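You operate a simulated robot arm through the tools that you are given. There is no shell and no other tool.

You run a simulated robot arm. Do the job below in one go: nothing can be reset, and whatever is moved stays where it is left.

TASK
Prime the dry sauce pump and wipe the smear off the worktop.
Fine: the sauce tub stands under the spout; pump till the first sauce lies in it, two full strokes of it at most; use the blue cloth and lay it back. What is to be rubbed or washed off counts as gone when no trace of it is left.

The check looks at the end state, three seconds after you hand in, the way a careful person would. Anything else that was tipped, shoved, dropped, spilled or broken makes it a failure. Flat cloth is picked up by pressing the open fingertips on it (5 to 10 N) and closing them slowly along it; thin cloth reads only 2 to 8 mm in the jaws.

THE ROBOT
A 7-joint arm with a two-finger parallel gripper, fixed in place. Base frame: the origin is at the foot of the arm, x ahead of it, y to its left, z up; the work surface is at about z = 740. Lengths are in mm, angles in degrees, forces in N, time in s.
With the tool pointing down near the work surface it reaches from about 300 to 680 mm from the base axis. Its first joint turns from -66.0 to 66.0 degrees. Payload 1.57 kg.
The TCP is the grasp point between the finger pads, 30 mm short of the fingertips. In the tool frame z runs along the fingers and y along their closing line. The gripper opens to 110 mm. The fingers are 24 mm wide and 12 mm thick; the gripper's body (48 by 112 mm) begins 78 mm behind the TCP.
Orientation is that of the tool frame in the base frame, as a unit quaternion [w, x, y, z]. With the fingers straight down and closing along the base's y, the tool's x points along the base's -x, its y along +y and its z along -z.

THE INTERFACE
- The arm moves only by the tool jog_arm. Its argument "targets" is a list of rows, each a list of 7 numbers: the turn, a rotation vector about the base's x, y, z in degrees, then the shift along the base's x, y, z in mm, then the opening, from 0 (shut) to 1 (fully open). In form: [[ax, ay, az, tx, ty, tz, gripper], ...]. A call has 1 to 20 rows; each row shifts and turns the commanded pose from where the row before left it. Each row takes 0.2 s and may step no farther than 50 mm and 8.6 degrees from the row before; otherwise, or with a gripper value out of range, the whole call is refused. Where a pose cannot be reached the arm comes as near as it can. A force on the tool above 40 N (or 10 N above the force at the start of the call, whichever is more), or a blocked arm, ends the call early, and 0.2 s more pass. The fingers move at their own pace (about 108 mm/s each) and stop on an object; they squeeze with about 41 N. The grip force told is the motor's: it shows also when the fingers shut on nothing. Time passes only in rows, and 0.2 s behind the last, so rows that do not move let the fingers close. The reply holds the time, the measured pose of the TCP, the force on the tool along the base axes, the opening and the grip force, in the units named above and with some noise, with the torque about the TCP (base axes, N m) and any sound that the robot's microphone picked up, and new pictures: "show" is both (left out), scene, wrist or none.
- Cameras (640 x 400 px; columns grow to the right, rows downward): "scene" is fixed at [155.9, -388.4, 1395.2]; the picture's right is [0.83, -0.55, 0.00], its down [-0.36, -0.54, -0.76] and it looks along [0.42, 0.63, -0.65] (base axes); focal length 360 px, centre (320, 200). "wrist" rides on the gripper at [70, 16, -141] in the tool frame; the picture's right is [-0.23, 0.97, 0.00], its down [-0.86, -0.20, -0.48] and it looks along [-0.47, -0.11, 0.88] (tool axes); focal length 222 px, centre (320, 200). There is no depth. A picture from a camera that has moved, and an enlarged one, comes with that camera's place and axes in the base frame and with its lens.
- close_up(camera, box): a new picture of the part [left, top, right, bottom] of that camera's present view, enlarged. It takes no simulated time.
- sign_off(): hands the job in; it is judged then, once.

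Places have to be worked out from the pictures, the camera data and where the tool is seen. Open the gripper and draw the arm clear of the work before you hand the job in, unless the task says otherwise.

The tools are called after "Call:" as a command line: name --pt "numbers of a row" for each row, then --argument value for the rest, lists and objects as JSON in quotes. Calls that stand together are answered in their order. jog_arm: Moves the arm, as the interface text tells. Its arguments: {"type":"object","properties":{"targets":{"type":"array","items":{"type":"array","items":{"type":"number"}}},"show":{"type":"string","enum":["both","scene","wrist","none"]}},"required":["targets"]} The other tools are called the same way: close_up (camera, box) takes an enlarged picture of a part of a camera's view; sign_off () hands the job in.

At the start:

```text
time_s: 0.0
eef_pos: [429.3, -52.3, 1147.1]
tcp_rot: [0.0, 0.0, 1.0, -0.001]
force: [0.7, 0.8, 0.1]
torque: [-0.01, -0.02, 0.01]
gripper_width: 110.1
finger_force: 0.0
```

scene: 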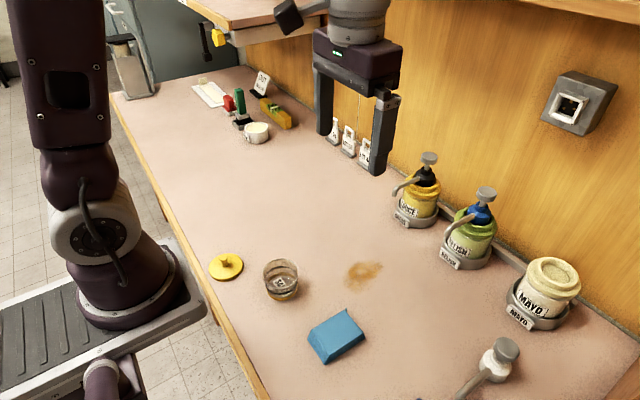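
wrist: 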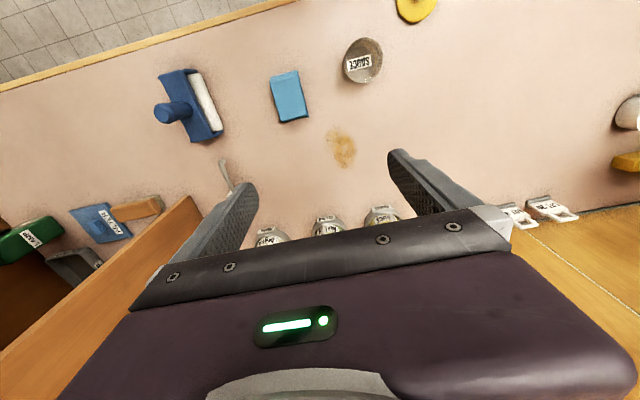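

I see three condiment jars in holders (sauce yellow, relish green, mayo without pump), a sauce tub (glass labelled SAUCE), a smear and a blue cloth. I'll take enlarged pictures first to read the labels and geometry.

Call:
close_up --camera "scene" --box '[380, 140, 600, 340]'

Call:
close_up --camera "scene" --box '[200, 230, 420, 380]'

Call:
close_up --camera "wrist" --box '[220, 0, 460, 250]'

Call:
close_up --camera "scene" --box '[180, 50, 400, 200]'

```text
2.00 times, centred on (490, 240) of scene
camera zoom: at [155.9, -388.4, 1395.2], right [0.83, -0.55, 0.0], down [-0.36, -0.54, -0.76], along [0.42, 0.63, -0.65], focal length 719 px, centre (-20, 120)
```

zoom: 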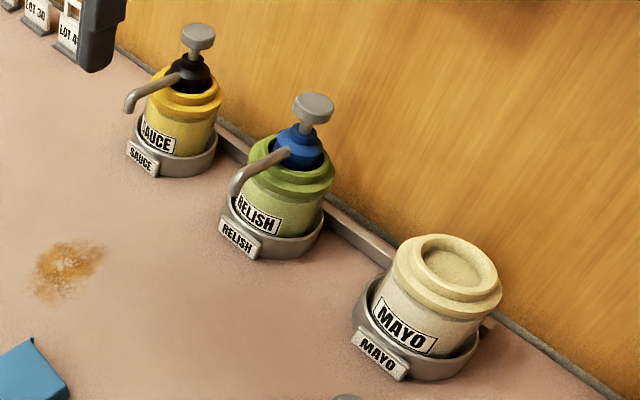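

```text
2.67 times, centred on (310, 305) of scene
camera zoom: at [155.9, -388.4, 1395.2], right [0.83, -0.55, 0.0], down [-0.36, -0.54, -0.76], along [0.42, 0.63, -0.65], focal length 959 px, centre (347, -80)
```

zoom: 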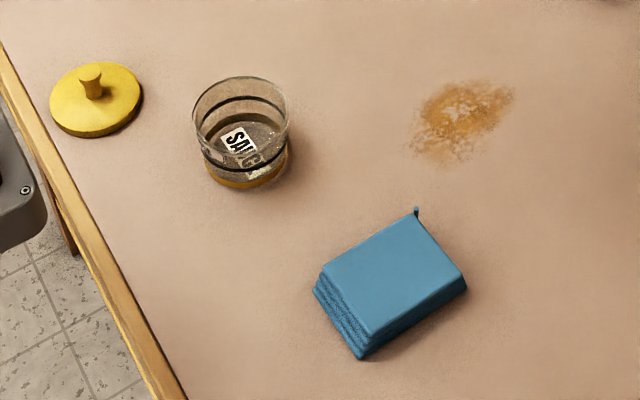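

```text
1.60 times, centred on (340, 125) of wrist
camera zoom: at [360.6, -35.5, 1289.4], right [0.23, 0.97, 0.0], down [0.86, -0.2, 0.48], along [0.47, -0.11, -0.88], focal length 355 px, centre (288, 320)
```

zoom: 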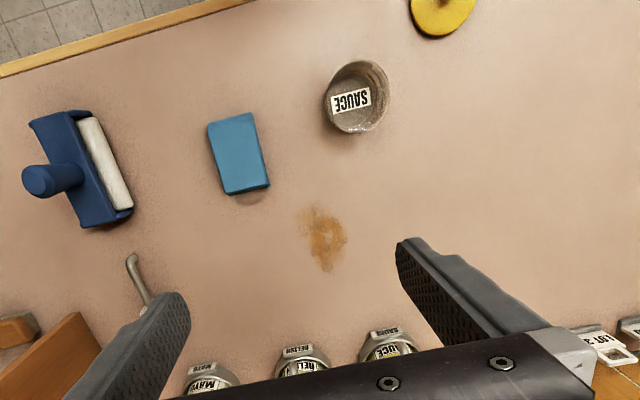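

```text
2.67 times, centred on (290, 125) of scene
camera zoom: at [155.9, -388.4, 1395.2], right [0.83, -0.55, 0.0], down [-0.36, -0.54, -0.76], along [0.42, 0.63, -0.65], focal length 959 px, centre (400, 400)
```

zoom: 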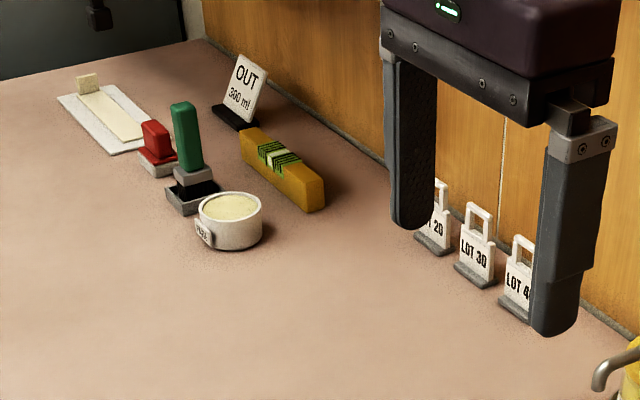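

The sauce pump stands at about (750, 42) with its spout toward −x; the tub is near (346, 47), the smear near (520, −20) and the folded cloth near (378, −110). I'll move to a better viewpoint above the middle of the table to measure these more precisely.

Call:
jog_arm --pt "0 0 0 12 16 -37 1" --pt "0 0 0 12 16 -37 1" --pt "0 0 0 12 16 -37 1" --pt "0 0 0 12 16 -37 1" --pt "0 0 0 0 0 0 1"

```text
time_s: 1.2
eef_pos: [475.7, 10.3, 999.5]
tcp_rot: [0.0, -0.001, 1.0, 0.0]
force: [0.4, -0.2, -0.3]
torque: [-0.01, -0.01, 0.01]
gripper_width: 110.0
finger_force: 0.1
camera wrist: at [407.2, 28.3, 1142.0], right [0.23, 0.97, 0.0], down [0.86, -0.2, 0.48], along [0.47, -0.11, -0.88], focal length 222 px, centre (320, 200)
```

scene: 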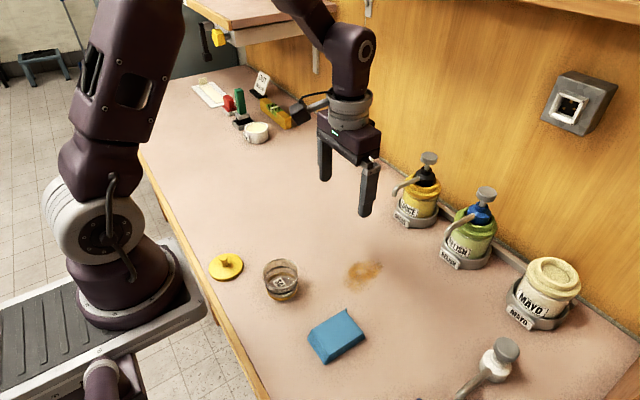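
wrist: 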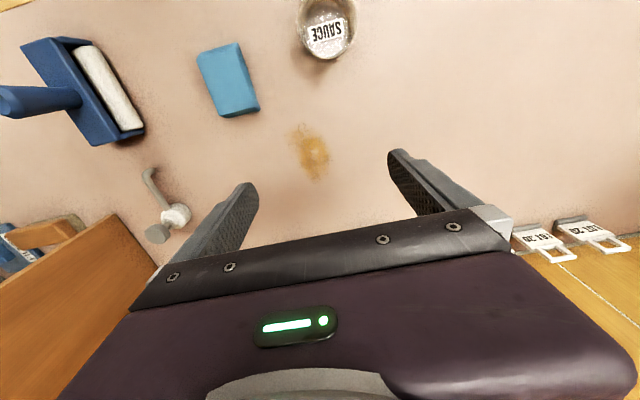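

The wrist view now shows cloth, tub and smear larger; I take enlargements of them to measure positions and the cloth's orientation.

Call:
close_up --camera "wrist" --box '[180, 30, 280, 130]'

Call:
close_up --camera "wrist" --box '[260, 0, 380, 200]'

Call:
close_up --camera "scene" --box '[300, 250, 400, 370]'

Call:
close_up --camera "scene" --box '[380, 140, 460, 240]'

```text
4.00 times, centred on (230, 80) of wrist
camera zoom: at [407.2, 28.3, 1142.0], right [0.23, 0.97, 0.0], down [0.86, -0.2, 0.48], along [0.47, -0.11, -0.88], focal length 888 px, centre (680, 680)
```

zoom: 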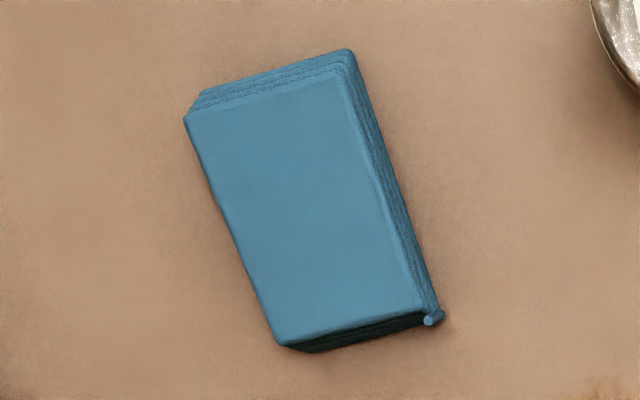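

```text
2.00 times, centred on (320, 100) of wrist
camera zoom: at [407.2, 28.3, 1142.0], right [0.23, 0.97, 0.0], down [0.86, -0.2, 0.48], along [0.47, -0.11, -0.88], focal length 444 px, centre (320, 400)
```

zoom: 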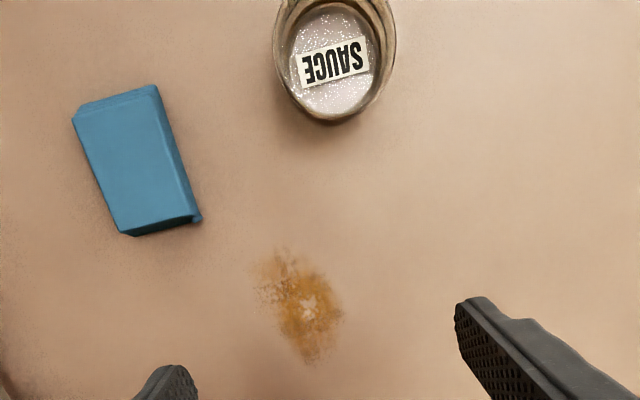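

```text
3.33 times, centred on (350, 310) of scene
camera zoom: at [156.0, -388.4, 1395.2], right [0.83, -0.55, 0.0], down [-0.36, -0.54, -0.76], along [0.42, 0.63, -0.65], focal length 1198 px, centre (220, -167)
```

zoom: 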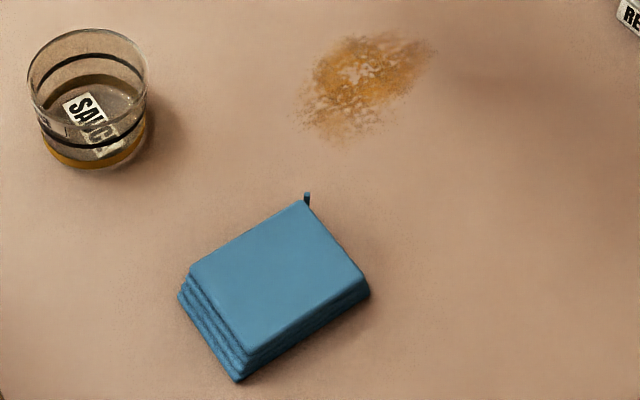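

```text
4.00 times, centred on (420, 190) of scene
camera zoom: at [156.0, -388.4, 1395.2], right [0.83, -0.55, 0.0], down [-0.36, -0.54, -0.76], along [0.42, 0.63, -0.65], focal length 1438 px, centre (-80, 240)
```

zoom: 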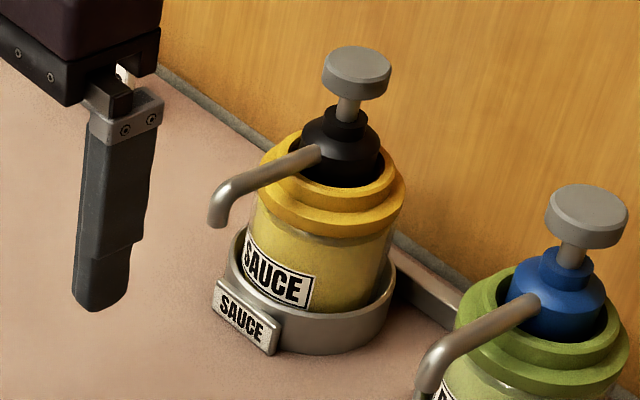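

From both cameras the cloth stack spans about x 340–421, y −140…−79, top z≈760 (≈20 mm thick). I'll move over it with open fingers, closing line along y, and stop above it for a look.

Call:
jog_arm --pt "0 0 0 -19 -24 -30 1" --pt "0 0 0 -19 -24 -30 1" --pt "0 0 0 -19 -24 -30 1" --pt "0 0 0 -19 -24 -30 1" --pt "0 0 0 -19 -24 -30 1" --pt "0 0 0 0 0 -30 1" --pt "0 0 0 0 0 0 1"

```text
time_s: 2.8
eef_pos: [383.1, -111.4, 817.8]
tcp_rot: [0.001, 0.0, 1.0, 0.0]
force: [-0.7, 0.7, -0.3]
torque: [-0.01, -0.03, 0.01]
gripper_width: 110.0
finger_force: 0.1
camera wrist: at [314.7, -93.7, 959.9], right [0.23, 0.97, 0.0], down [0.85, -0.2, 0.48], along [0.47, -0.11, -0.88], focal length 222 px, centre (320, 200)
```

scene: 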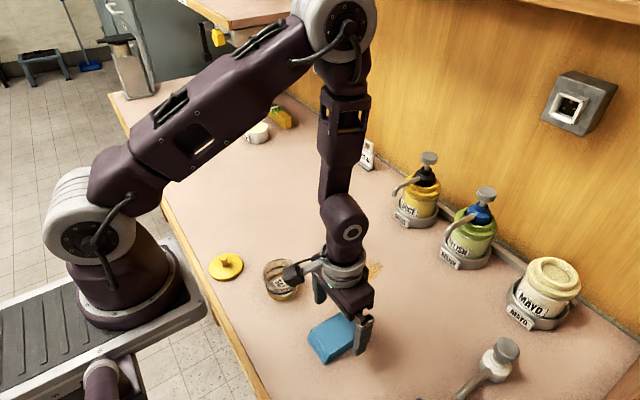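
wrist: 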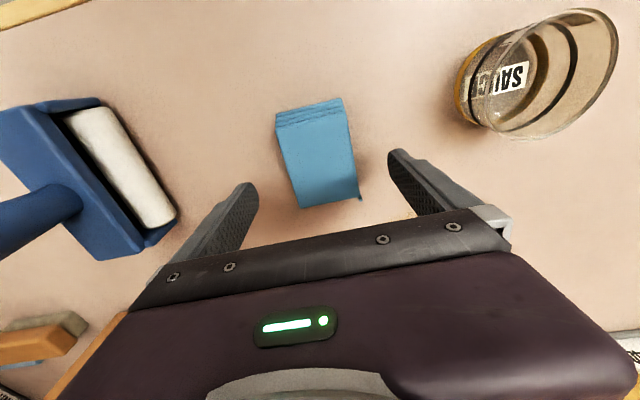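

The cloth sits centred between the fingers as computed. I descend so the fingertips are about 3–4 mm above the worktop on both sides of the stack, and begin closing.

Call:
jog_arm --pt "0 0 0 -1 1 -20 1" --pt "0 0 0 -1 0 -18 1" --pt "0 0 0 0 0 -6 1" --pt "0 0 0 0 0 0 1"

Call:
jog_arm --pt "0 0 0 0 0 0 0.8" --pt "0 0 0 0 0 0 0.65" --pt "0 0 0 0 0 0 0.55" --pt "0 0 0 0 0 0 0.5" --pt "0 0 0 0 0 0 0.45" --pt "0 0 0 0 0 0 0.45"

```text
time_s: 3.8
eef_pos: [380.1, -109.0, 775.5]
tcp_rot: [0.0, 0.0, 1.0, 0.0]
force: [-0.8, -0.4, 0.1]
torque: [0.01, -0.01, -0.03]
gripper_width: 109.7
finger_force: 0.1
camera wrist: at [311.7, -91.5, 917.1], right [0.23, 0.97, 0.0], down [0.85, -0.2, 0.48], along [0.47, -0.11, -0.88], focal length 222 px, centre (320, 200)
```

scene: 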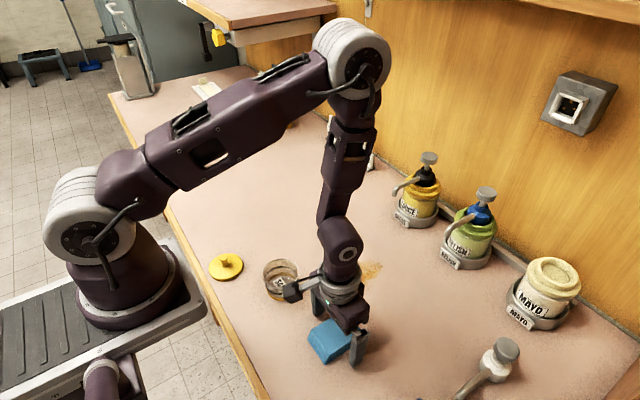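
wrist: 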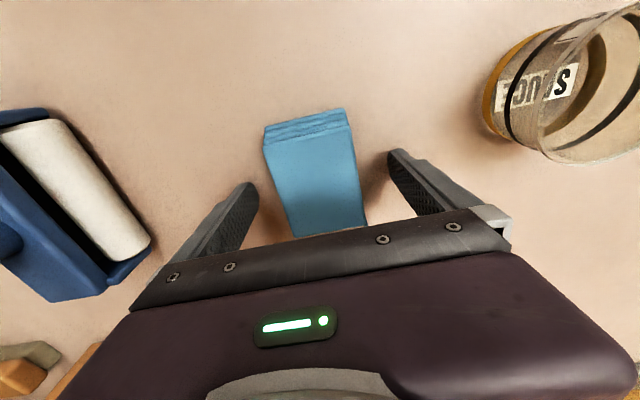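

```text
time_s: 5.2
eef_pos: [380.7, -108.2, 774.7]
tcp_rot: [0.0, -0.001, 1.0, 0.0]
force: [-0.1, -0.4, 1.7]
torque: [-0.03, 0.01, -0.01]
gripper_width: 60.8
finger_force: 41.0
camera wrist: at [311.7, -91.5, 917.3], right [0.23, 0.97, 0.0], down [0.85, -0.2, 0.48], along [0.47, -0.11, -0.88], focal length 222 px, centre (320, 200)
```

scene: 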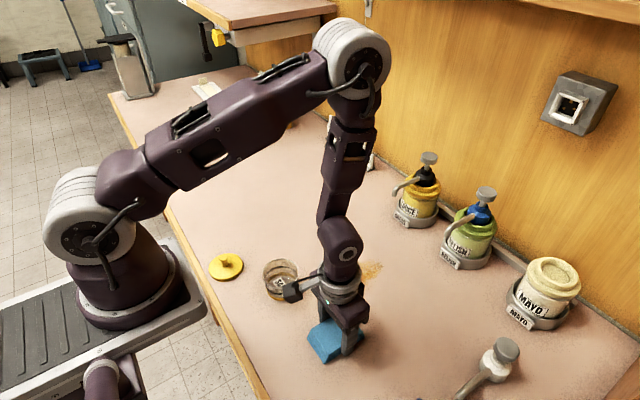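
wrist: 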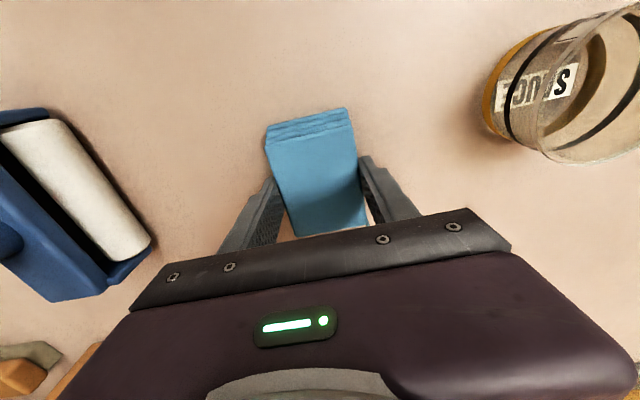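

The cloth is held firmly at 60.8 mm with 41 N. I lift it a little, carry it toward the smear and check that it comes along.

Call:
jog_arm --pt "0 0 0 0 0 15 0.45" --pt "0 0 0 0 0 15 0.45" --pt "0 0 0 30 21 0 0.45" --pt "0 0 0 30 21 0 0.45" --pt "0 0 0 30 21 0 0.45" --pt "0 0 0 0 0 0 0.45"

```text
time_s: 6.6
eef_pos: [468.5, -46.6, 807.2]
tcp_rot: [0.001, 0.0, 1.0, 0.0]
force: [0.5, -1.3, 0.3]
torque: [-0.01, -0.01, 0.0]
gripper_width: 49.6
finger_force: 0.0
camera wrist: at [400.1, -29.5, 948.8], right [0.23, 0.97, 0.0], down [0.86, -0.2, 0.48], along [0.47, -0.11, -0.88], focal length 222 px, centre (320, 200)
```

scene: 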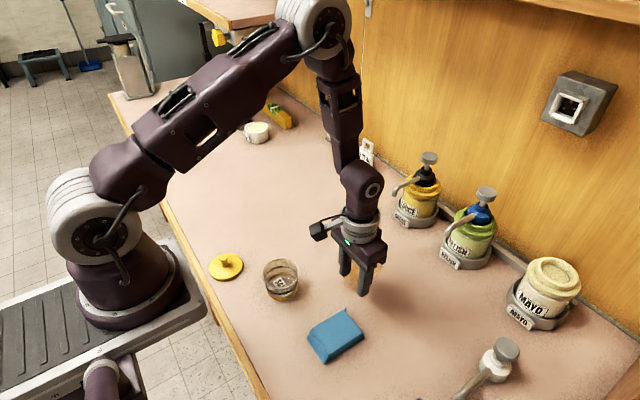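
wrist: 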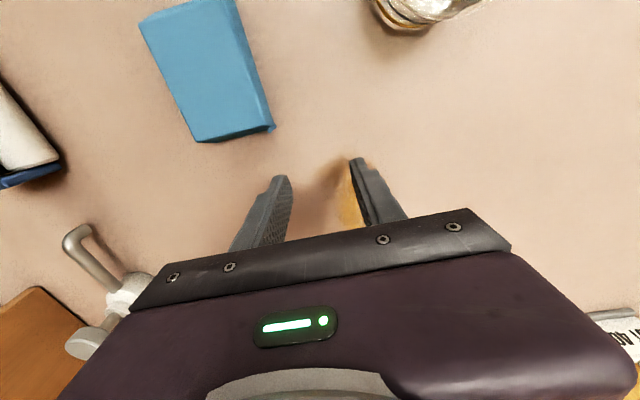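

The fingers slipped off: the cloth stayed on the table. I look at it closely before trying the pinch method (press fingertips on top, close slowly).

Call:
close_up --camera "scene" --box '[290, 290, 390, 370]'

Call:
close_up --camera "wrist" --box '[120, 0, 300, 160]'

```text
5.00 times, centred on (340, 330) of scene
camera zoom: at [156.0, -388.4, 1395.2], right [0.83, -0.55, 0.0], down [-0.36, -0.54, -0.76], along [0.42, 0.63, -0.65], focal length 1798 px, centre (220, -450)
```

zoom: 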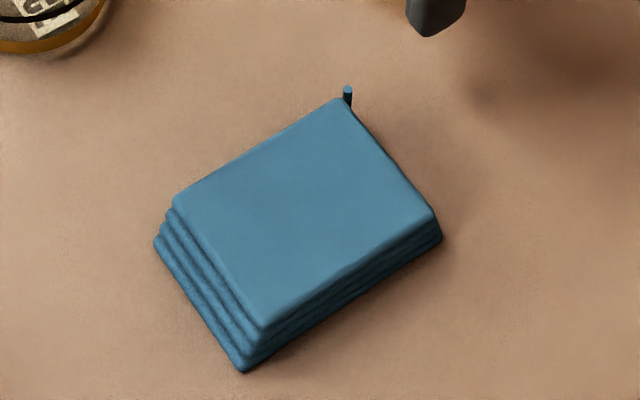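

```text
2.50 times, centred on (210, 80) of wrist
camera zoom: at [400.1, -29.5, 948.8], right [0.23, 0.97, 0.0], down [0.86, -0.2, 0.48], along [0.47, -0.11, -0.88], focal length 555 px, centre (595, 500)
```

zoom: 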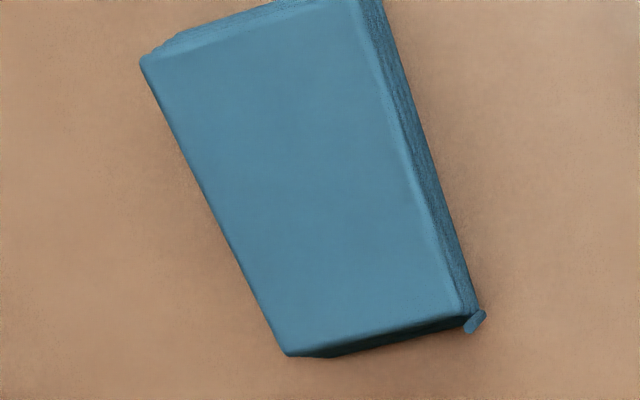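

The cloth is unmoved at its place. I return above it with the fingers about 40 mm apart, to come down on its top with light force.

Call:
jog_arm --pt "0 0 0 -29.5 -21 5 0.36" --pt "0 0 0 -29.5 -21 0 0.36" --pt "0 0 0 -28.5 -21 0 0.36" --pt "0 0 0 0 0 -10 0.36" --pt "0 0 0 0 0 0 0.36"

Call:
jog_arm --pt "0 0 0 0 0 -5 0.36" --pt "0 0 0 0 0 -3 0.36" --pt "0 0 0 0 0 0 0.36" --show "wrist"

```text
time_s: 7.8
eef_pos: [384.5, -107.1, 802.4]
tcp_rot: [-0.001, 0.0, 1.0, 0.0]
force: [-0.2, -0.1, -0.9]
torque: [-0.02, 0.01, 0.0]
gripper_width: 39.9
finger_force: 0.0
camera wrist: at [314.2, -90.3, 944.2], right [0.23, 0.97, 0.0], down [0.85, -0.2, 0.48], along [0.47, -0.11, -0.88], focal length 222 px, centre (320, 200)
```

scene: 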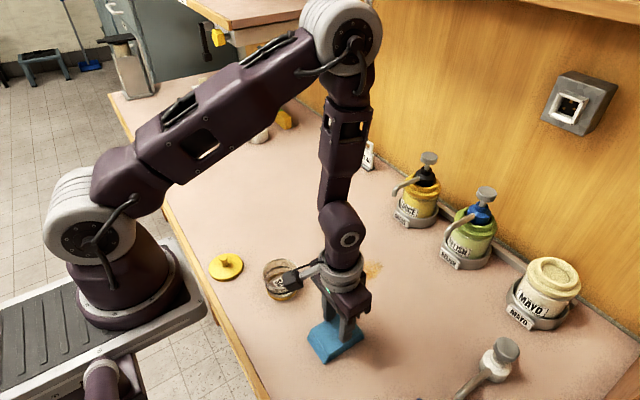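
wrist: 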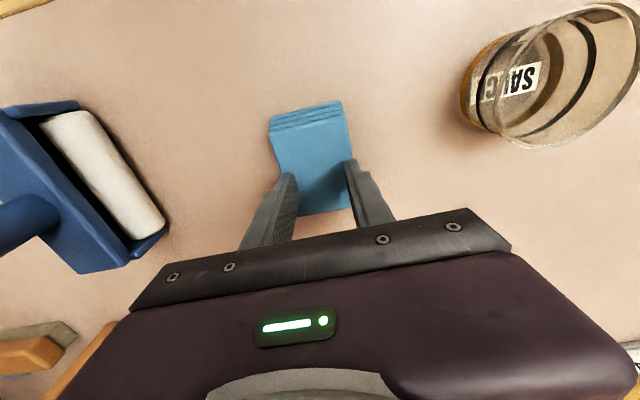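

```text
time_s: 8.3
eef_pos: [382.8, -108.2, 797.4]
tcp_rot: [0.002, 0.0, 1.0, 0.001]
force: [-1.5, 2.1, 20.1]
torque: [0.09, 0.05, 0.0]
gripper_width: 39.6
finger_force: 0.1
stopped in row 2: the force on the tool passed its limit at 57 N (the readings are from after the stop); the commanded pose is now the measured one
camera wrist: at [314.1, -90.3, 939.9], right [0.23, 0.97, 0.0], down [0.85, -0.2, 0.48], along [0.47, -0.11, -0.88], focal length 222 px, centre (320, 200)
```

wrist: 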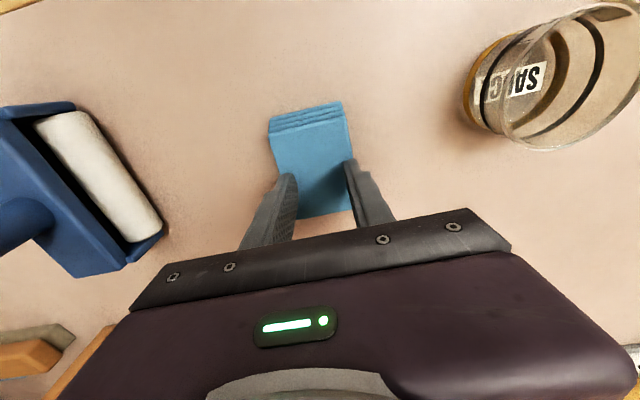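

Contact came at TCP z≈798, so the stack's top is at about z 767 and it is fairly stiff. I ease up about 1 mm to bring the force toward 5–10 N.

Call:
jog_arm --pt "0 0 0 0 0 0.5 0.36" --pt "0 0 0 0 0 0 0.36" --show "none"

```text
time_s: 8.9
eef_pos: [382.6, -107.8, 798.1]
tcp_rot: [0.001, 0.0, 1.0, 0.0]
force: [-2.4, -0.4, 13.3]
torque: [0.02, 0.1, -0.02]
gripper_width: 39.6
finger_force: 0.0
```

Force is 13 N; I ease a little further up, then close the fingers slowly while pressing.

Call:
jog_arm --pt "0 0 0 0 0 0.4 0.36" --pt "0 0 0 0 0 0 0.33" --pt "0 0 0 0 0 0 0.3" --pt "0 0 0 0 0 0 0.27" --pt "0 0 0 0 0 0 0.24" --show "wrist"

```text
time_s: 10.1
eef_pos: [384.2, -107.7, 798.6]
tcp_rot: [0.001, 0.0, 1.0, 0.0]
force: [0.1, 0.1, 0.6]
torque: [0.02, 0.0, 0.01]
gripper_width: 26.4
finger_force: 0.1
camera wrist: at [314.7, -90.5, 940.6], right [0.23, 0.97, 0.0], down [0.85, -0.2, 0.48], along [0.47, -0.11, -0.88], focal length 222 px, centre (320, 200)
```

wrist: 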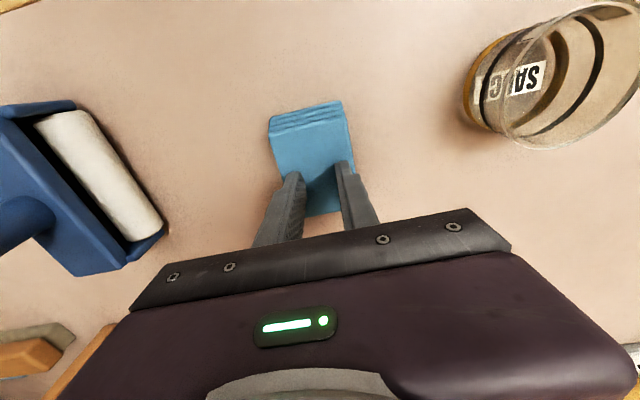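

The pressing force vanished as the fingers moved; I press about 0.7 mm lower again and keep closing slowly.

Call:
jog_arm --pt "0 0 0 0 0 -0.7 0.24" --pt "0 0 0 0 0 0 0.24" --show "none"

```text
time_s: 10.7
eef_pos: [383.3, -108.9, 798.3]
tcp_rot: [0.002, 0.0, 1.0, 0.0]
force: [-0.5, 0.7, 7.6]
torque: [-0.02, 0.03, 0.02]
gripper_width: 26.4
finger_force: 0.0
```

Force now reads 7.6 N, in the wanted band. I close slowly to shut while pressing.

Call:
jog_arm --pt "0 0 0 0 0 -0.1 0.21" --pt "0 0 0 0 0 -0.1 0.18" --pt "0 0 0 0 0 0 0.15" --pt "0 0 0 0 0 0 0.12" --show "none"

Call:
jog_arm --pt "0 0 0 0 0 0 0.09" --pt "0 0 0 0 0 0 0.06" --pt "0 0 0 0 0 0 0.03" --pt "0 0 0 0 0 0 0" --pt "0 0 0 0 0 0 0" --show "wrist"

```text
time_s: 11.7
eef_pos: [383.9, -107.5, 797.6]
tcp_rot: [0.001, 0.0, 1.0, 0.0]
force: [-1.3, 0.4, 29.3]
torque: [0.01, 0.04, 0.02]
gripper_width: 26.1
finger_force: 7.2
```

```text
time_s: 12.7
eef_pos: [383.9, -107.5, 798.7]
tcp_rot: [0.001, 0.0, 1.0, 0.001]
force: [-0.5, 0.2, 11.5]
torque: [0.02, 0.02, 0.03]
gripper_width: 0.0
finger_force: 21.0
stopped in row 5: the force on the tool passed its limit at 74 N (the readings are from after the stop); the commanded pose is now the measured one
camera wrist: at [314.9, -90.2, 940.0], right [0.23, 0.97, 0.0], down [0.85, -0.2, 0.48], along [0.47, -0.11, -0.88], focal length 222 px, centre (320, 200)
```

wrist: 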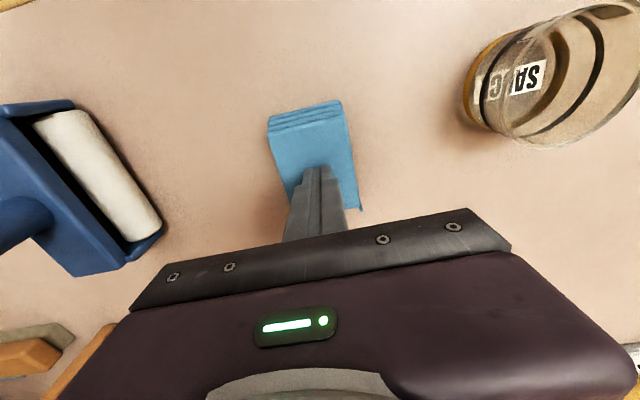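

The jaws shut on nothing: the folded cloth behaves like a firm block, so the side grip is right but must be deeper. I rise, open, and go down around it with the tips just above the worktop.

Call:
jog_arm --pt "0 0 0 0 0 12 0" --pt "0 0 0 -2 -2 10 1" --pt "0 0 0 0 0 0 1" --pt "0 0 0 0 0 0 1" --pt "0 0 0 0 0 0 1" --show "both"

```text
time_s: 13.9
eef_pos: [381.8, -109.4, 821.3]
tcp_rot: [0.001, 0.0, 1.0, 0.0]
force: [-0.6, 0.1, -0.7]
torque: [0.01, -0.01, 0.02]
gripper_width: 110.1
finger_force: 0.1
camera wrist: at [313.1, -91.8, 962.1], right [0.23, 0.97, 0.0], down [0.85, -0.2, 0.48], along [0.47, -0.11, -0.88], focal length 222 px, centre (320, 200)
```

scene: 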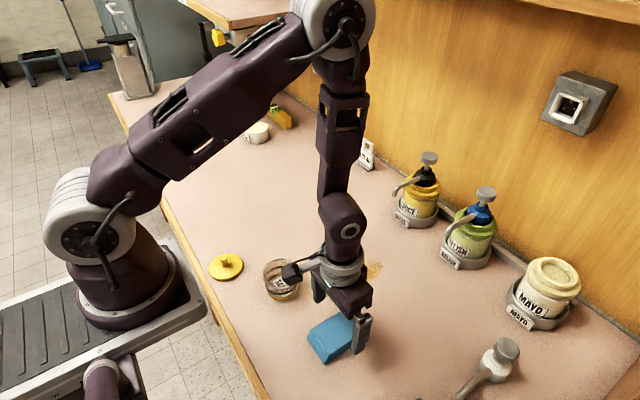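
wrist: 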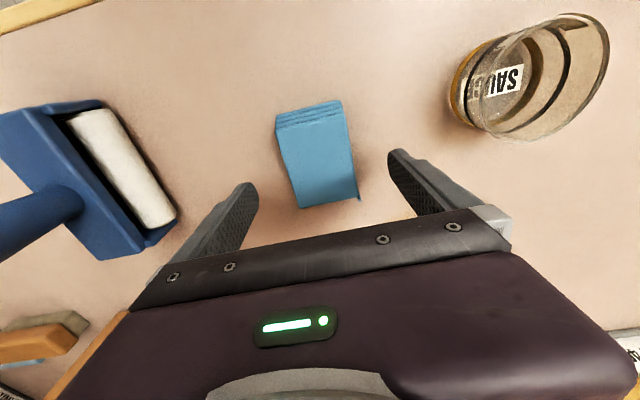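

The cloth is centred between the open fingers. I descend to about TCP z 772 and close fully.

Call:
jog_arm --pt "0 0 0 0 0 -20 1" --pt "0 0 0 0 0 -20 1" --pt "0 0 0 0 0 -8 1" --pt "0 0 0 0 0 0 1" --show "none"

Call:
jog_arm --pt "0 0 0 0 0 0 0.7" --pt "0 0 0 0 0 0 0.58" --pt "0 0 0 0 0 0 0.5" --pt "0 0 0 0 0 0 0.3" --pt "0 0 0 0 0 0 0" --pt "0 0 0 0 0 0 0" --show "wrist"

```text
time_s: 14.9
eef_pos: [381.7, -109.2, 770.9]
tcp_rot: [0.001, 0.0, 1.0, 0.0]
force: [0.6, 0.0, 0.3]
torque: [-0.01, -0.01, 0.0]
gripper_width: 110.0
finger_force: 0.1
```

```text
time_s: 16.3
eef_pos: [381.5, -110.3, 771.3]
tcp_rot: [0.001, 0.0, 1.0, 0.0]
force: [0.5, -0.5, 1.0]
torque: [-0.01, -0.01, -0.02]
gripper_width: 60.9
finger_force: 40.8
camera wrist: at [312.3, -92.2, 914.2], right [0.23, 0.97, 0.0], down [0.85, -0.2, 0.48], along [0.47, -0.11, -0.88], focal length 222 px, centre (320, 200)
```

wrist: 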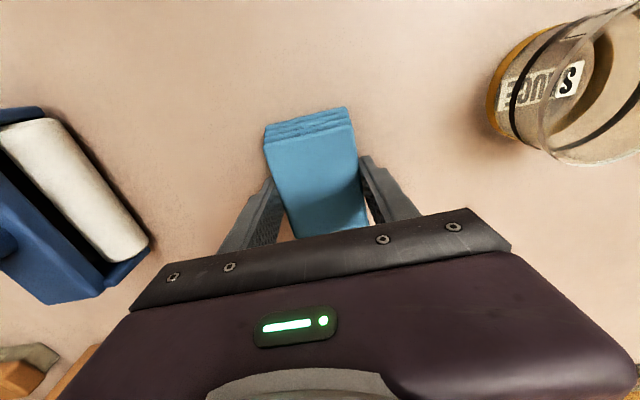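

Held at 60.9 mm with 41 N. I lift very slowly by a few millimetres and watch opening and force.

Call:
jog_arm --pt "0 0 0 0 0 2 0" --pt "0 0 0 0 0 2 0" --pt "0 0 0 0 0 2 0" --pt "0 0 0 0 0 0 0" --show "both"

```text
time_s: 17.3
eef_pos: [381.7, -109.5, 777.5]
tcp_rot: [0.001, 0.0, 1.0, 0.0]
force: [-0.2, 0.2, -0.7]
torque: [-0.03, 0.01, -0.02]
gripper_width: 60.7
finger_force: 41.0
camera wrist: at [312.6, -92.5, 919.7], right [0.23, 0.97, 0.0], down [0.85, -0.2, 0.48], along [0.47, -0.11, -0.88], focal length 222 px, centre (320, 200)
```

scene: 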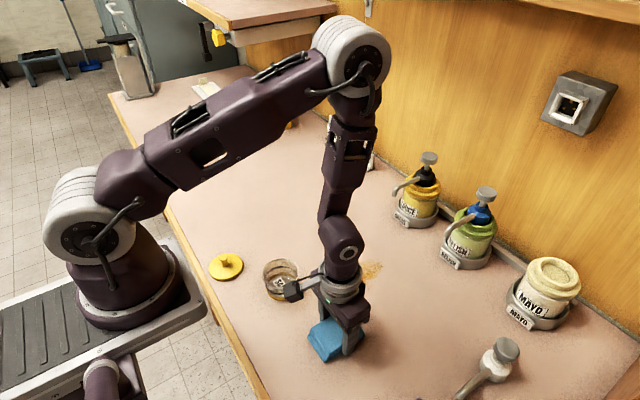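
wrist: 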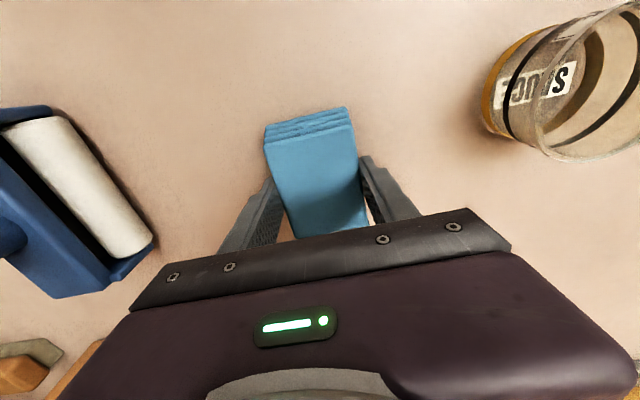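

The cloth's image stays fixed in the wrist view while the table features shifted, so it is rising with the gripper. I lift another 15 mm gently and check again.

Call:
jog_arm --pt "0 0 0 0 0 4 0" --pt "0 0 0 0 0 5 0" --pt "0 0 0 0 0 5 0" --pt "0 0 0 0 0 0 0" --show "both"

```text
time_s: 18.3
eef_pos: [381.9, -109.1, 791.0]
tcp_rot: [0.0, 0.0, 1.0, 0.001]
force: [-0.4, 0.6, -0.4]
torque: [-0.01, 0.0, 0.03]
gripper_width: 60.7
finger_force: 40.4
camera wrist: at [312.7, -92.3, 933.4], right [0.23, 0.97, 0.0], down [0.85, -0.2, 0.48], along [0.47, -0.11, -0.88], focal length 222 px, centre (320, 200)
```

scene: 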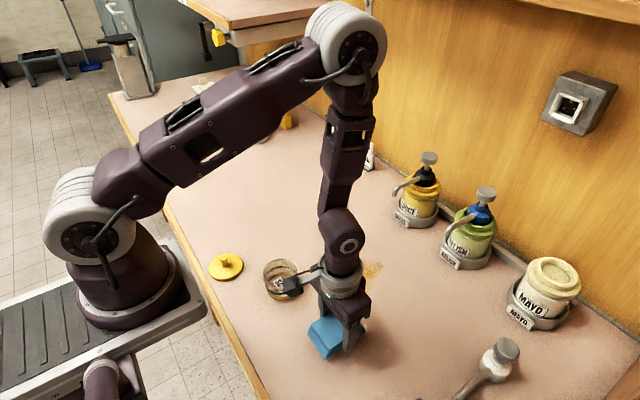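
wrist: 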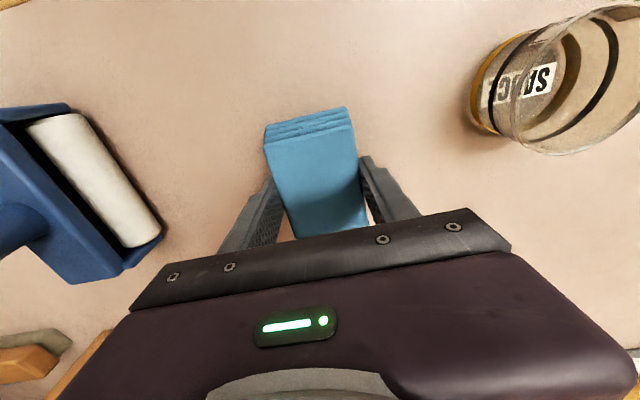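

The cloth is now securely held (bottom about 31 mm below the TCP). I carry it slowly over to the edge of the smear.

Call:
jog_arm --pt "0 0 0 15 12 0 0" --pt "0 0 0 20 17 0 0" --pt "0 0 0 20 17 0 0" --pt "0 0 0 20 17 0 0" --pt "0 0 0 15 12 0 0" --pt "0 0 0 0 0 -10 0" --pt "0 0 0 0 0 -6 0" --pt "0 0 0 0 0 0 0" --show "both"

```text
time_s: 20.1
eef_pos: [472.3, -33.8, 774.9]
tcp_rot: [0.0, 0.001, 1.0, 0.0]
force: [0.8, 0.0, 0.1]
torque: [0.0, 0.01, 0.04]
gripper_width: 60.9
finger_force: 40.9
camera wrist: at [403.2, -17.6, 917.8], right [0.23, 0.97, 0.0], down [0.85, -0.2, 0.48], along [0.47, -0.11, -0.88], focal length 222 px, centre (320, 200)
```

scene: 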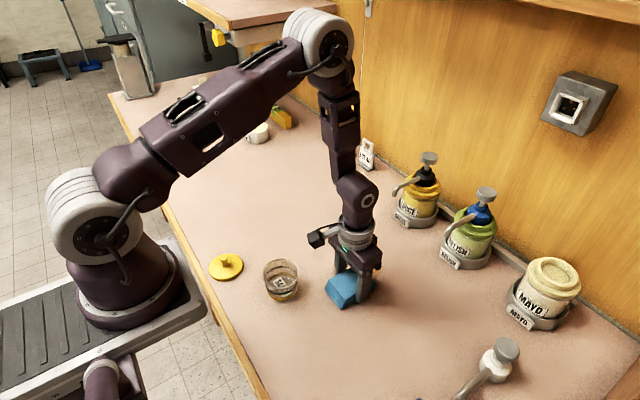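
wrist: 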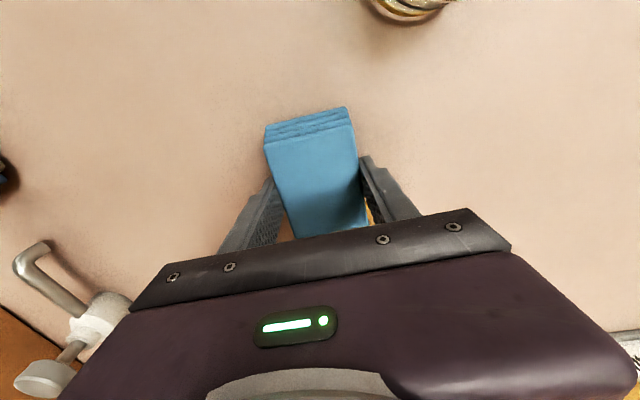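

Cloth is still well held, about 3–4 mm above the table at the smear's near edge. I lower in small steps to touch down.

Call:
jog_arm --pt "0 0 0 0 0 -1.5 0" --pt "0 0 0 0 0 -1 0" --pt "0 0 0 0 0 -0.7 0" --pt "0 0 0 0 0 0 0" --show "none"

```text
time_s: 21.1
eef_pos: [471.9, -33.4, 771.8]
tcp_rot: [0.001, 0.0, 1.0, 0.0]
force: [0.6, -0.2, 0.5]
torque: [-0.01, -0.02, -0.03]
gripper_width: 60.6
finger_force: 40.4
```

Call:
jog_arm --pt "0 0 0 0 0 -0.5 0" --pt "0 0 0 0 0 -0.5 0" --pt "0 0 0 0 0 0 0" --show "none"

```text
time_s: 21.9
eef_pos: [471.8, -34.1, 772.0]
tcp_rot: [0.001, 0.0, 1.0, 0.001]
force: [-2.3, 1.4, 23.4]
torque: [0.02, 0.19, 0.0]
gripper_width: 61.0
finger_force: 41.3
```

The cloth now presses on the table with 23 N; I ease up half a millimetre to about 10 N and make the first wiping strokes along x.

Call:
jog_arm --pt "0 0 0 0 0 0.5 0" --pt "0 0 0 15 0 0 0" --pt "0 0 0 20 0 0 0" --pt "0 0 0 20 0 0 0" --pt "0 0 0 20 0 0 0" --pt "0 0 0 20 0 0 0" --pt "0 0 0 0 0 0 0" --show "both"

```text
time_s: 23.5
eef_pos: [566.3, -33.8, 772.7]
tcp_rot: [0.002, 0.0, 1.0, 0.001]
force: [-2.3, -0.5, 5.2]
torque: [0.01, 0.03, 0.0]
gripper_width: 60.7
finger_force: 40.6
camera wrist: at [497.3, -17.3, 914.2], right [0.23, 0.97, 0.0], down [0.85, -0.2, 0.48], along [0.47, -0.11, -0.88], focal length 222 px, centre (320, 200)
```

scene: 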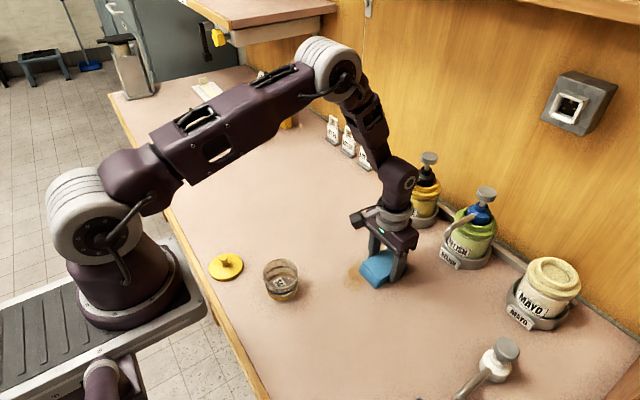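
wrist: 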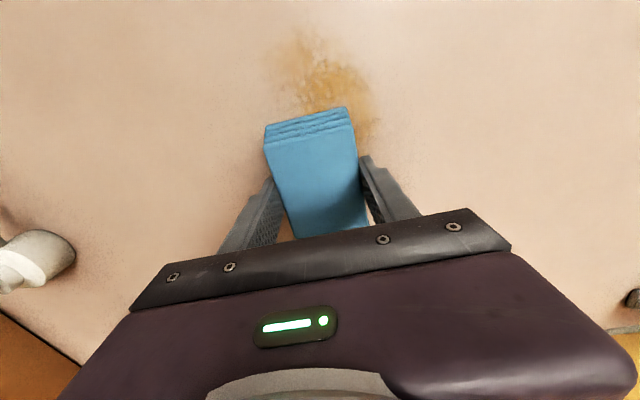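

The first pass made the smear visibly fainter with ~5 N. I press slightly more and go on with back-and-forth passes shifted in y.

Call:
jog_arm --pt "0 0 0 -20 0 -0.3 0" --pt "0 0 0 -20 0 0 0" --pt "0 0 0 -20 0 0 0" --pt "0 0 0 -20 0 0 0" --pt "0 0 0 -20 0 0 0" --pt "0 0 0 0 18 0 0" --pt "0 0 0 20 0 0 0" --pt "0 0 0 20 0 0 0" --pt "0 0 0 20 0 0 0" --pt "0 0 0 20 0 0 0" --pt "0 0 0 20 0 0 0" --pt "0 0 0 0 18 0 0" --pt "0 0 0 -20 0 0 0" --pt "0 0 0 -20 0 0 0" --pt "0 0 0 -20 0 0 0" --pt "0 0 0 -20 0 0 0" --pt "0 0 0 -20 0 0 0" --pt "0 0 0 0 0 0 0" --show "both"

```text
time_s: 25.3
eef_pos: [504.7, -16.7, 772.0]
tcp_rot: [-0.001, 0.001, 1.0, -0.001]
force: [-2.4, 1.4, 13.8]
torque: [0.03, -0.31, 0.0]
gripper_width: 60.8
finger_force: 41.0
stopped in row 9: the force on the tool passed its limit at 44 N (the readings are from after the stop); the commanded pose is now the measured one
camera wrist: at [436.0, 0.7, 914.3], right [0.23, 0.97, 0.0], down [0.86, -0.2, 0.48], along [0.46, -0.11, -0.88], focal length 222 px, centre (320, 200)
```

scene: 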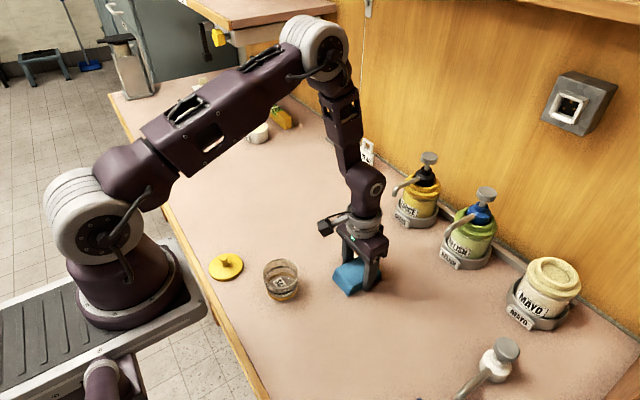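
wrist: 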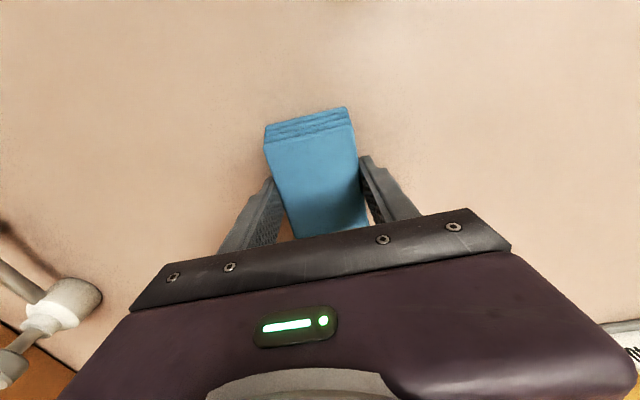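

A force transient stopped the pass at 44 N; the near part of the smear already looks gone. I ease up 0.4 mm and continue the passes more gently.

Call:
jog_arm --pt "0 0 0 0 0 0.4 0" --pt "0 0 0 15 0 0 0" --pt "0 0 0 15 0 0 0" --pt "0 0 0 15 0 0 0" --pt "0 0 0 15 0 0 0" --pt "0 0 0 0 18 0 0" --pt "0 0 0 -15 0 0 0" --pt "0 0 0 -15 0 0 0" --pt "0 0 0 -15 0 0 0" --pt "0 0 0 -15 0 0 0" --pt "0 0 0 -15 0 0 0" --pt "0 0 0 -15 0 0 0" --pt "0 0 0 0 0 0 0" --show "both"

```text
time_s: 28.1
eef_pos: [474.6, 1.5, 772.1]
tcp_rot: [0.0, 0.001, 1.0, 0.0]
force: [0.7, 0.3, 0.2]
torque: [-0.06, -0.02, -0.03]
gripper_width: 60.8
finger_force: 41.0
camera wrist: at [406.2, 18.9, 915.4], right [0.23, 0.97, 0.0], down [0.86, -0.2, 0.48], along [0.46, -0.11, -0.88], focal length 222 px, centre (320, 200)
```

scene: 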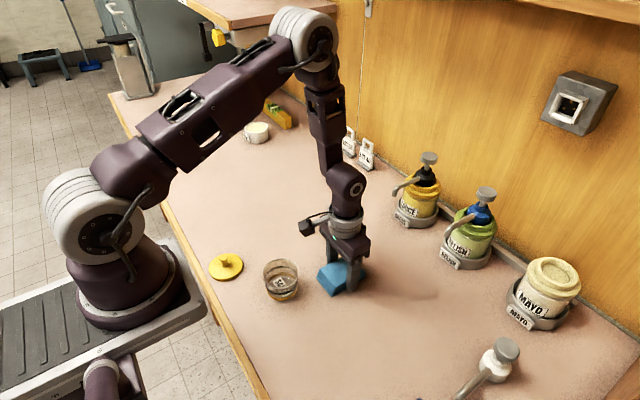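
wrist: 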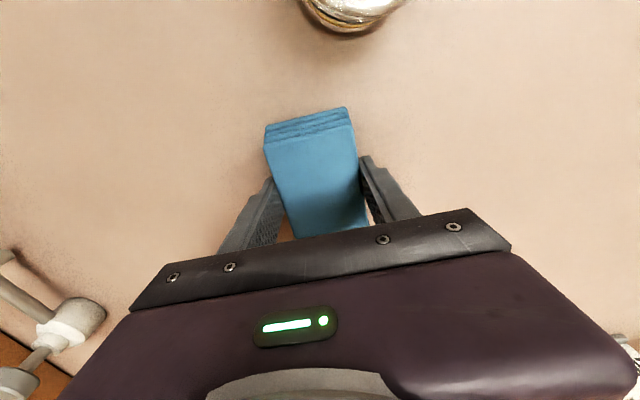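

The force has dropped to near zero here, so the last pass may have been light. I check the smear region enlarged.

Call:
close_up --camera "scene" --box '[320, 230, 440, 320]'

```text
4.44 times, centred on (380, 275) of scene
camera zoom: at [155.9, -388.4, 1395.2], right [0.83, -0.55, 0.0], down [-0.36, -0.54, -0.76], along [0.42, 0.63, -0.65], focal length 1598 px, centre (53, -133)
```

zoom: 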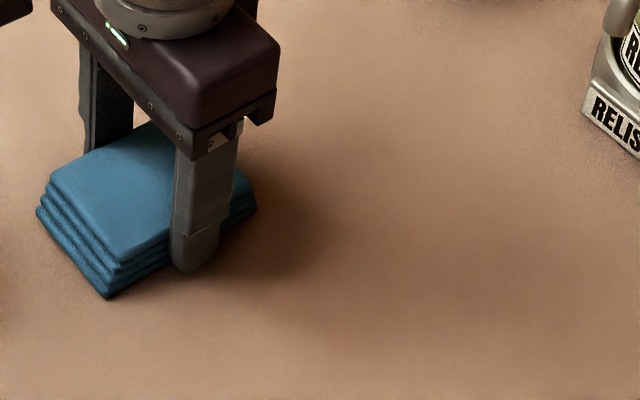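

No smear colour is visible now outside the gripper's cover. I do a couple more passes with light pressure at y≈2 and y≈15 to be thorough.

Call:
jog_arm --pt "0 0 0 0 0 -0.4 0" --pt "0 0 0 15 0 0 0" --pt "0 0 0 15 0 0 0" --pt "0 0 0 15 0 0 0" --pt "0 0 0 15 0 0 0" --pt "0 0 0 15 0 0 0" --pt "0 0 0 15 0 0 0" --pt "0 0 0 0 7 0 0" --pt "0 0 0 0 7 0 0" --pt "0 0 0 -15 0 0 0" --pt "0 0 0 -15 0 0 0" --pt "0 0 0 -15 0 0 0" --pt "0 0 0 -15 0 0 0" --pt "0 0 0 -15 0 0 0" --pt "0 0 0 -15 0 0 0" --pt "0 0 0 0 0 0 0" --show "none"

```text
time_s: 31.5
eef_pos: [475.3, 16.7, 772.5]
tcp_rot: [-0.001, 0.0, 1.0, 0.0]
force: [4.2, -0.5, 8.0]
torque: [-0.03, -0.07, 0.02]
gripper_width: 60.9
finger_force: 40.6
```

Those passes ran at about 8 N without trouble. Now I sweep diagonally back over the centre and along the y ≈ −45 side.

Call:
jog_arm --pt "0 0 0 10 -12 0 0" --pt "0 0 0 10 -12 0 0" --pt "0 0 0 10 -12 0 0" --pt "0 0 0 10 -12 0 0" --pt "0 0 0 10 -12 0 0" --pt "0 0 0 15 0 0 0" --pt "0 0 0 15 0 0 0" --pt "0 0 0 15 0 0 0" --pt "0 0 0 0 -12 0 0" --pt "0 0 0 -15 0 0 0" --pt "0 0 0 -15 0 0 0" --pt "0 0 0 -15 0 0 0" --pt "0 0 0 -15 0 0 0" --pt "0 0 0 -15 0 0 0" --pt "0 0 0 -15 0 0 0" --pt "0 0 0 0 0 0 0" --show "both"

```text
time_s: 34.9
eef_pos: [479.0, -56.4, 772.4]
tcp_rot: [-0.002, -0.001, 1.0, 0.001]
force: [3.4, -0.5, 6.9]
torque: [-0.03, -0.36, 0.01]
gripper_width: 60.9
finger_force: 41.5
camera wrist: at [411.1, -39.0, 914.4], right [0.23, 0.97, 0.0], down [0.86, -0.2, 0.48], along [0.46, -0.11, -0.88], focal length 222 px, centre (320, 200)
```

scene: 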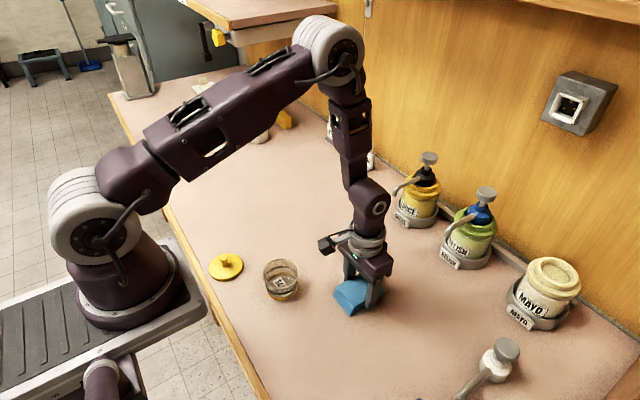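
wrist: 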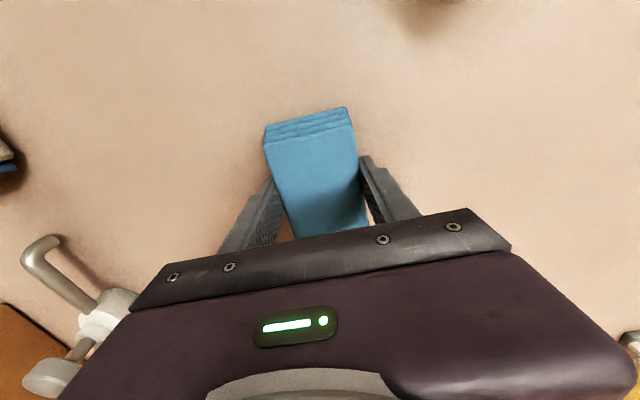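

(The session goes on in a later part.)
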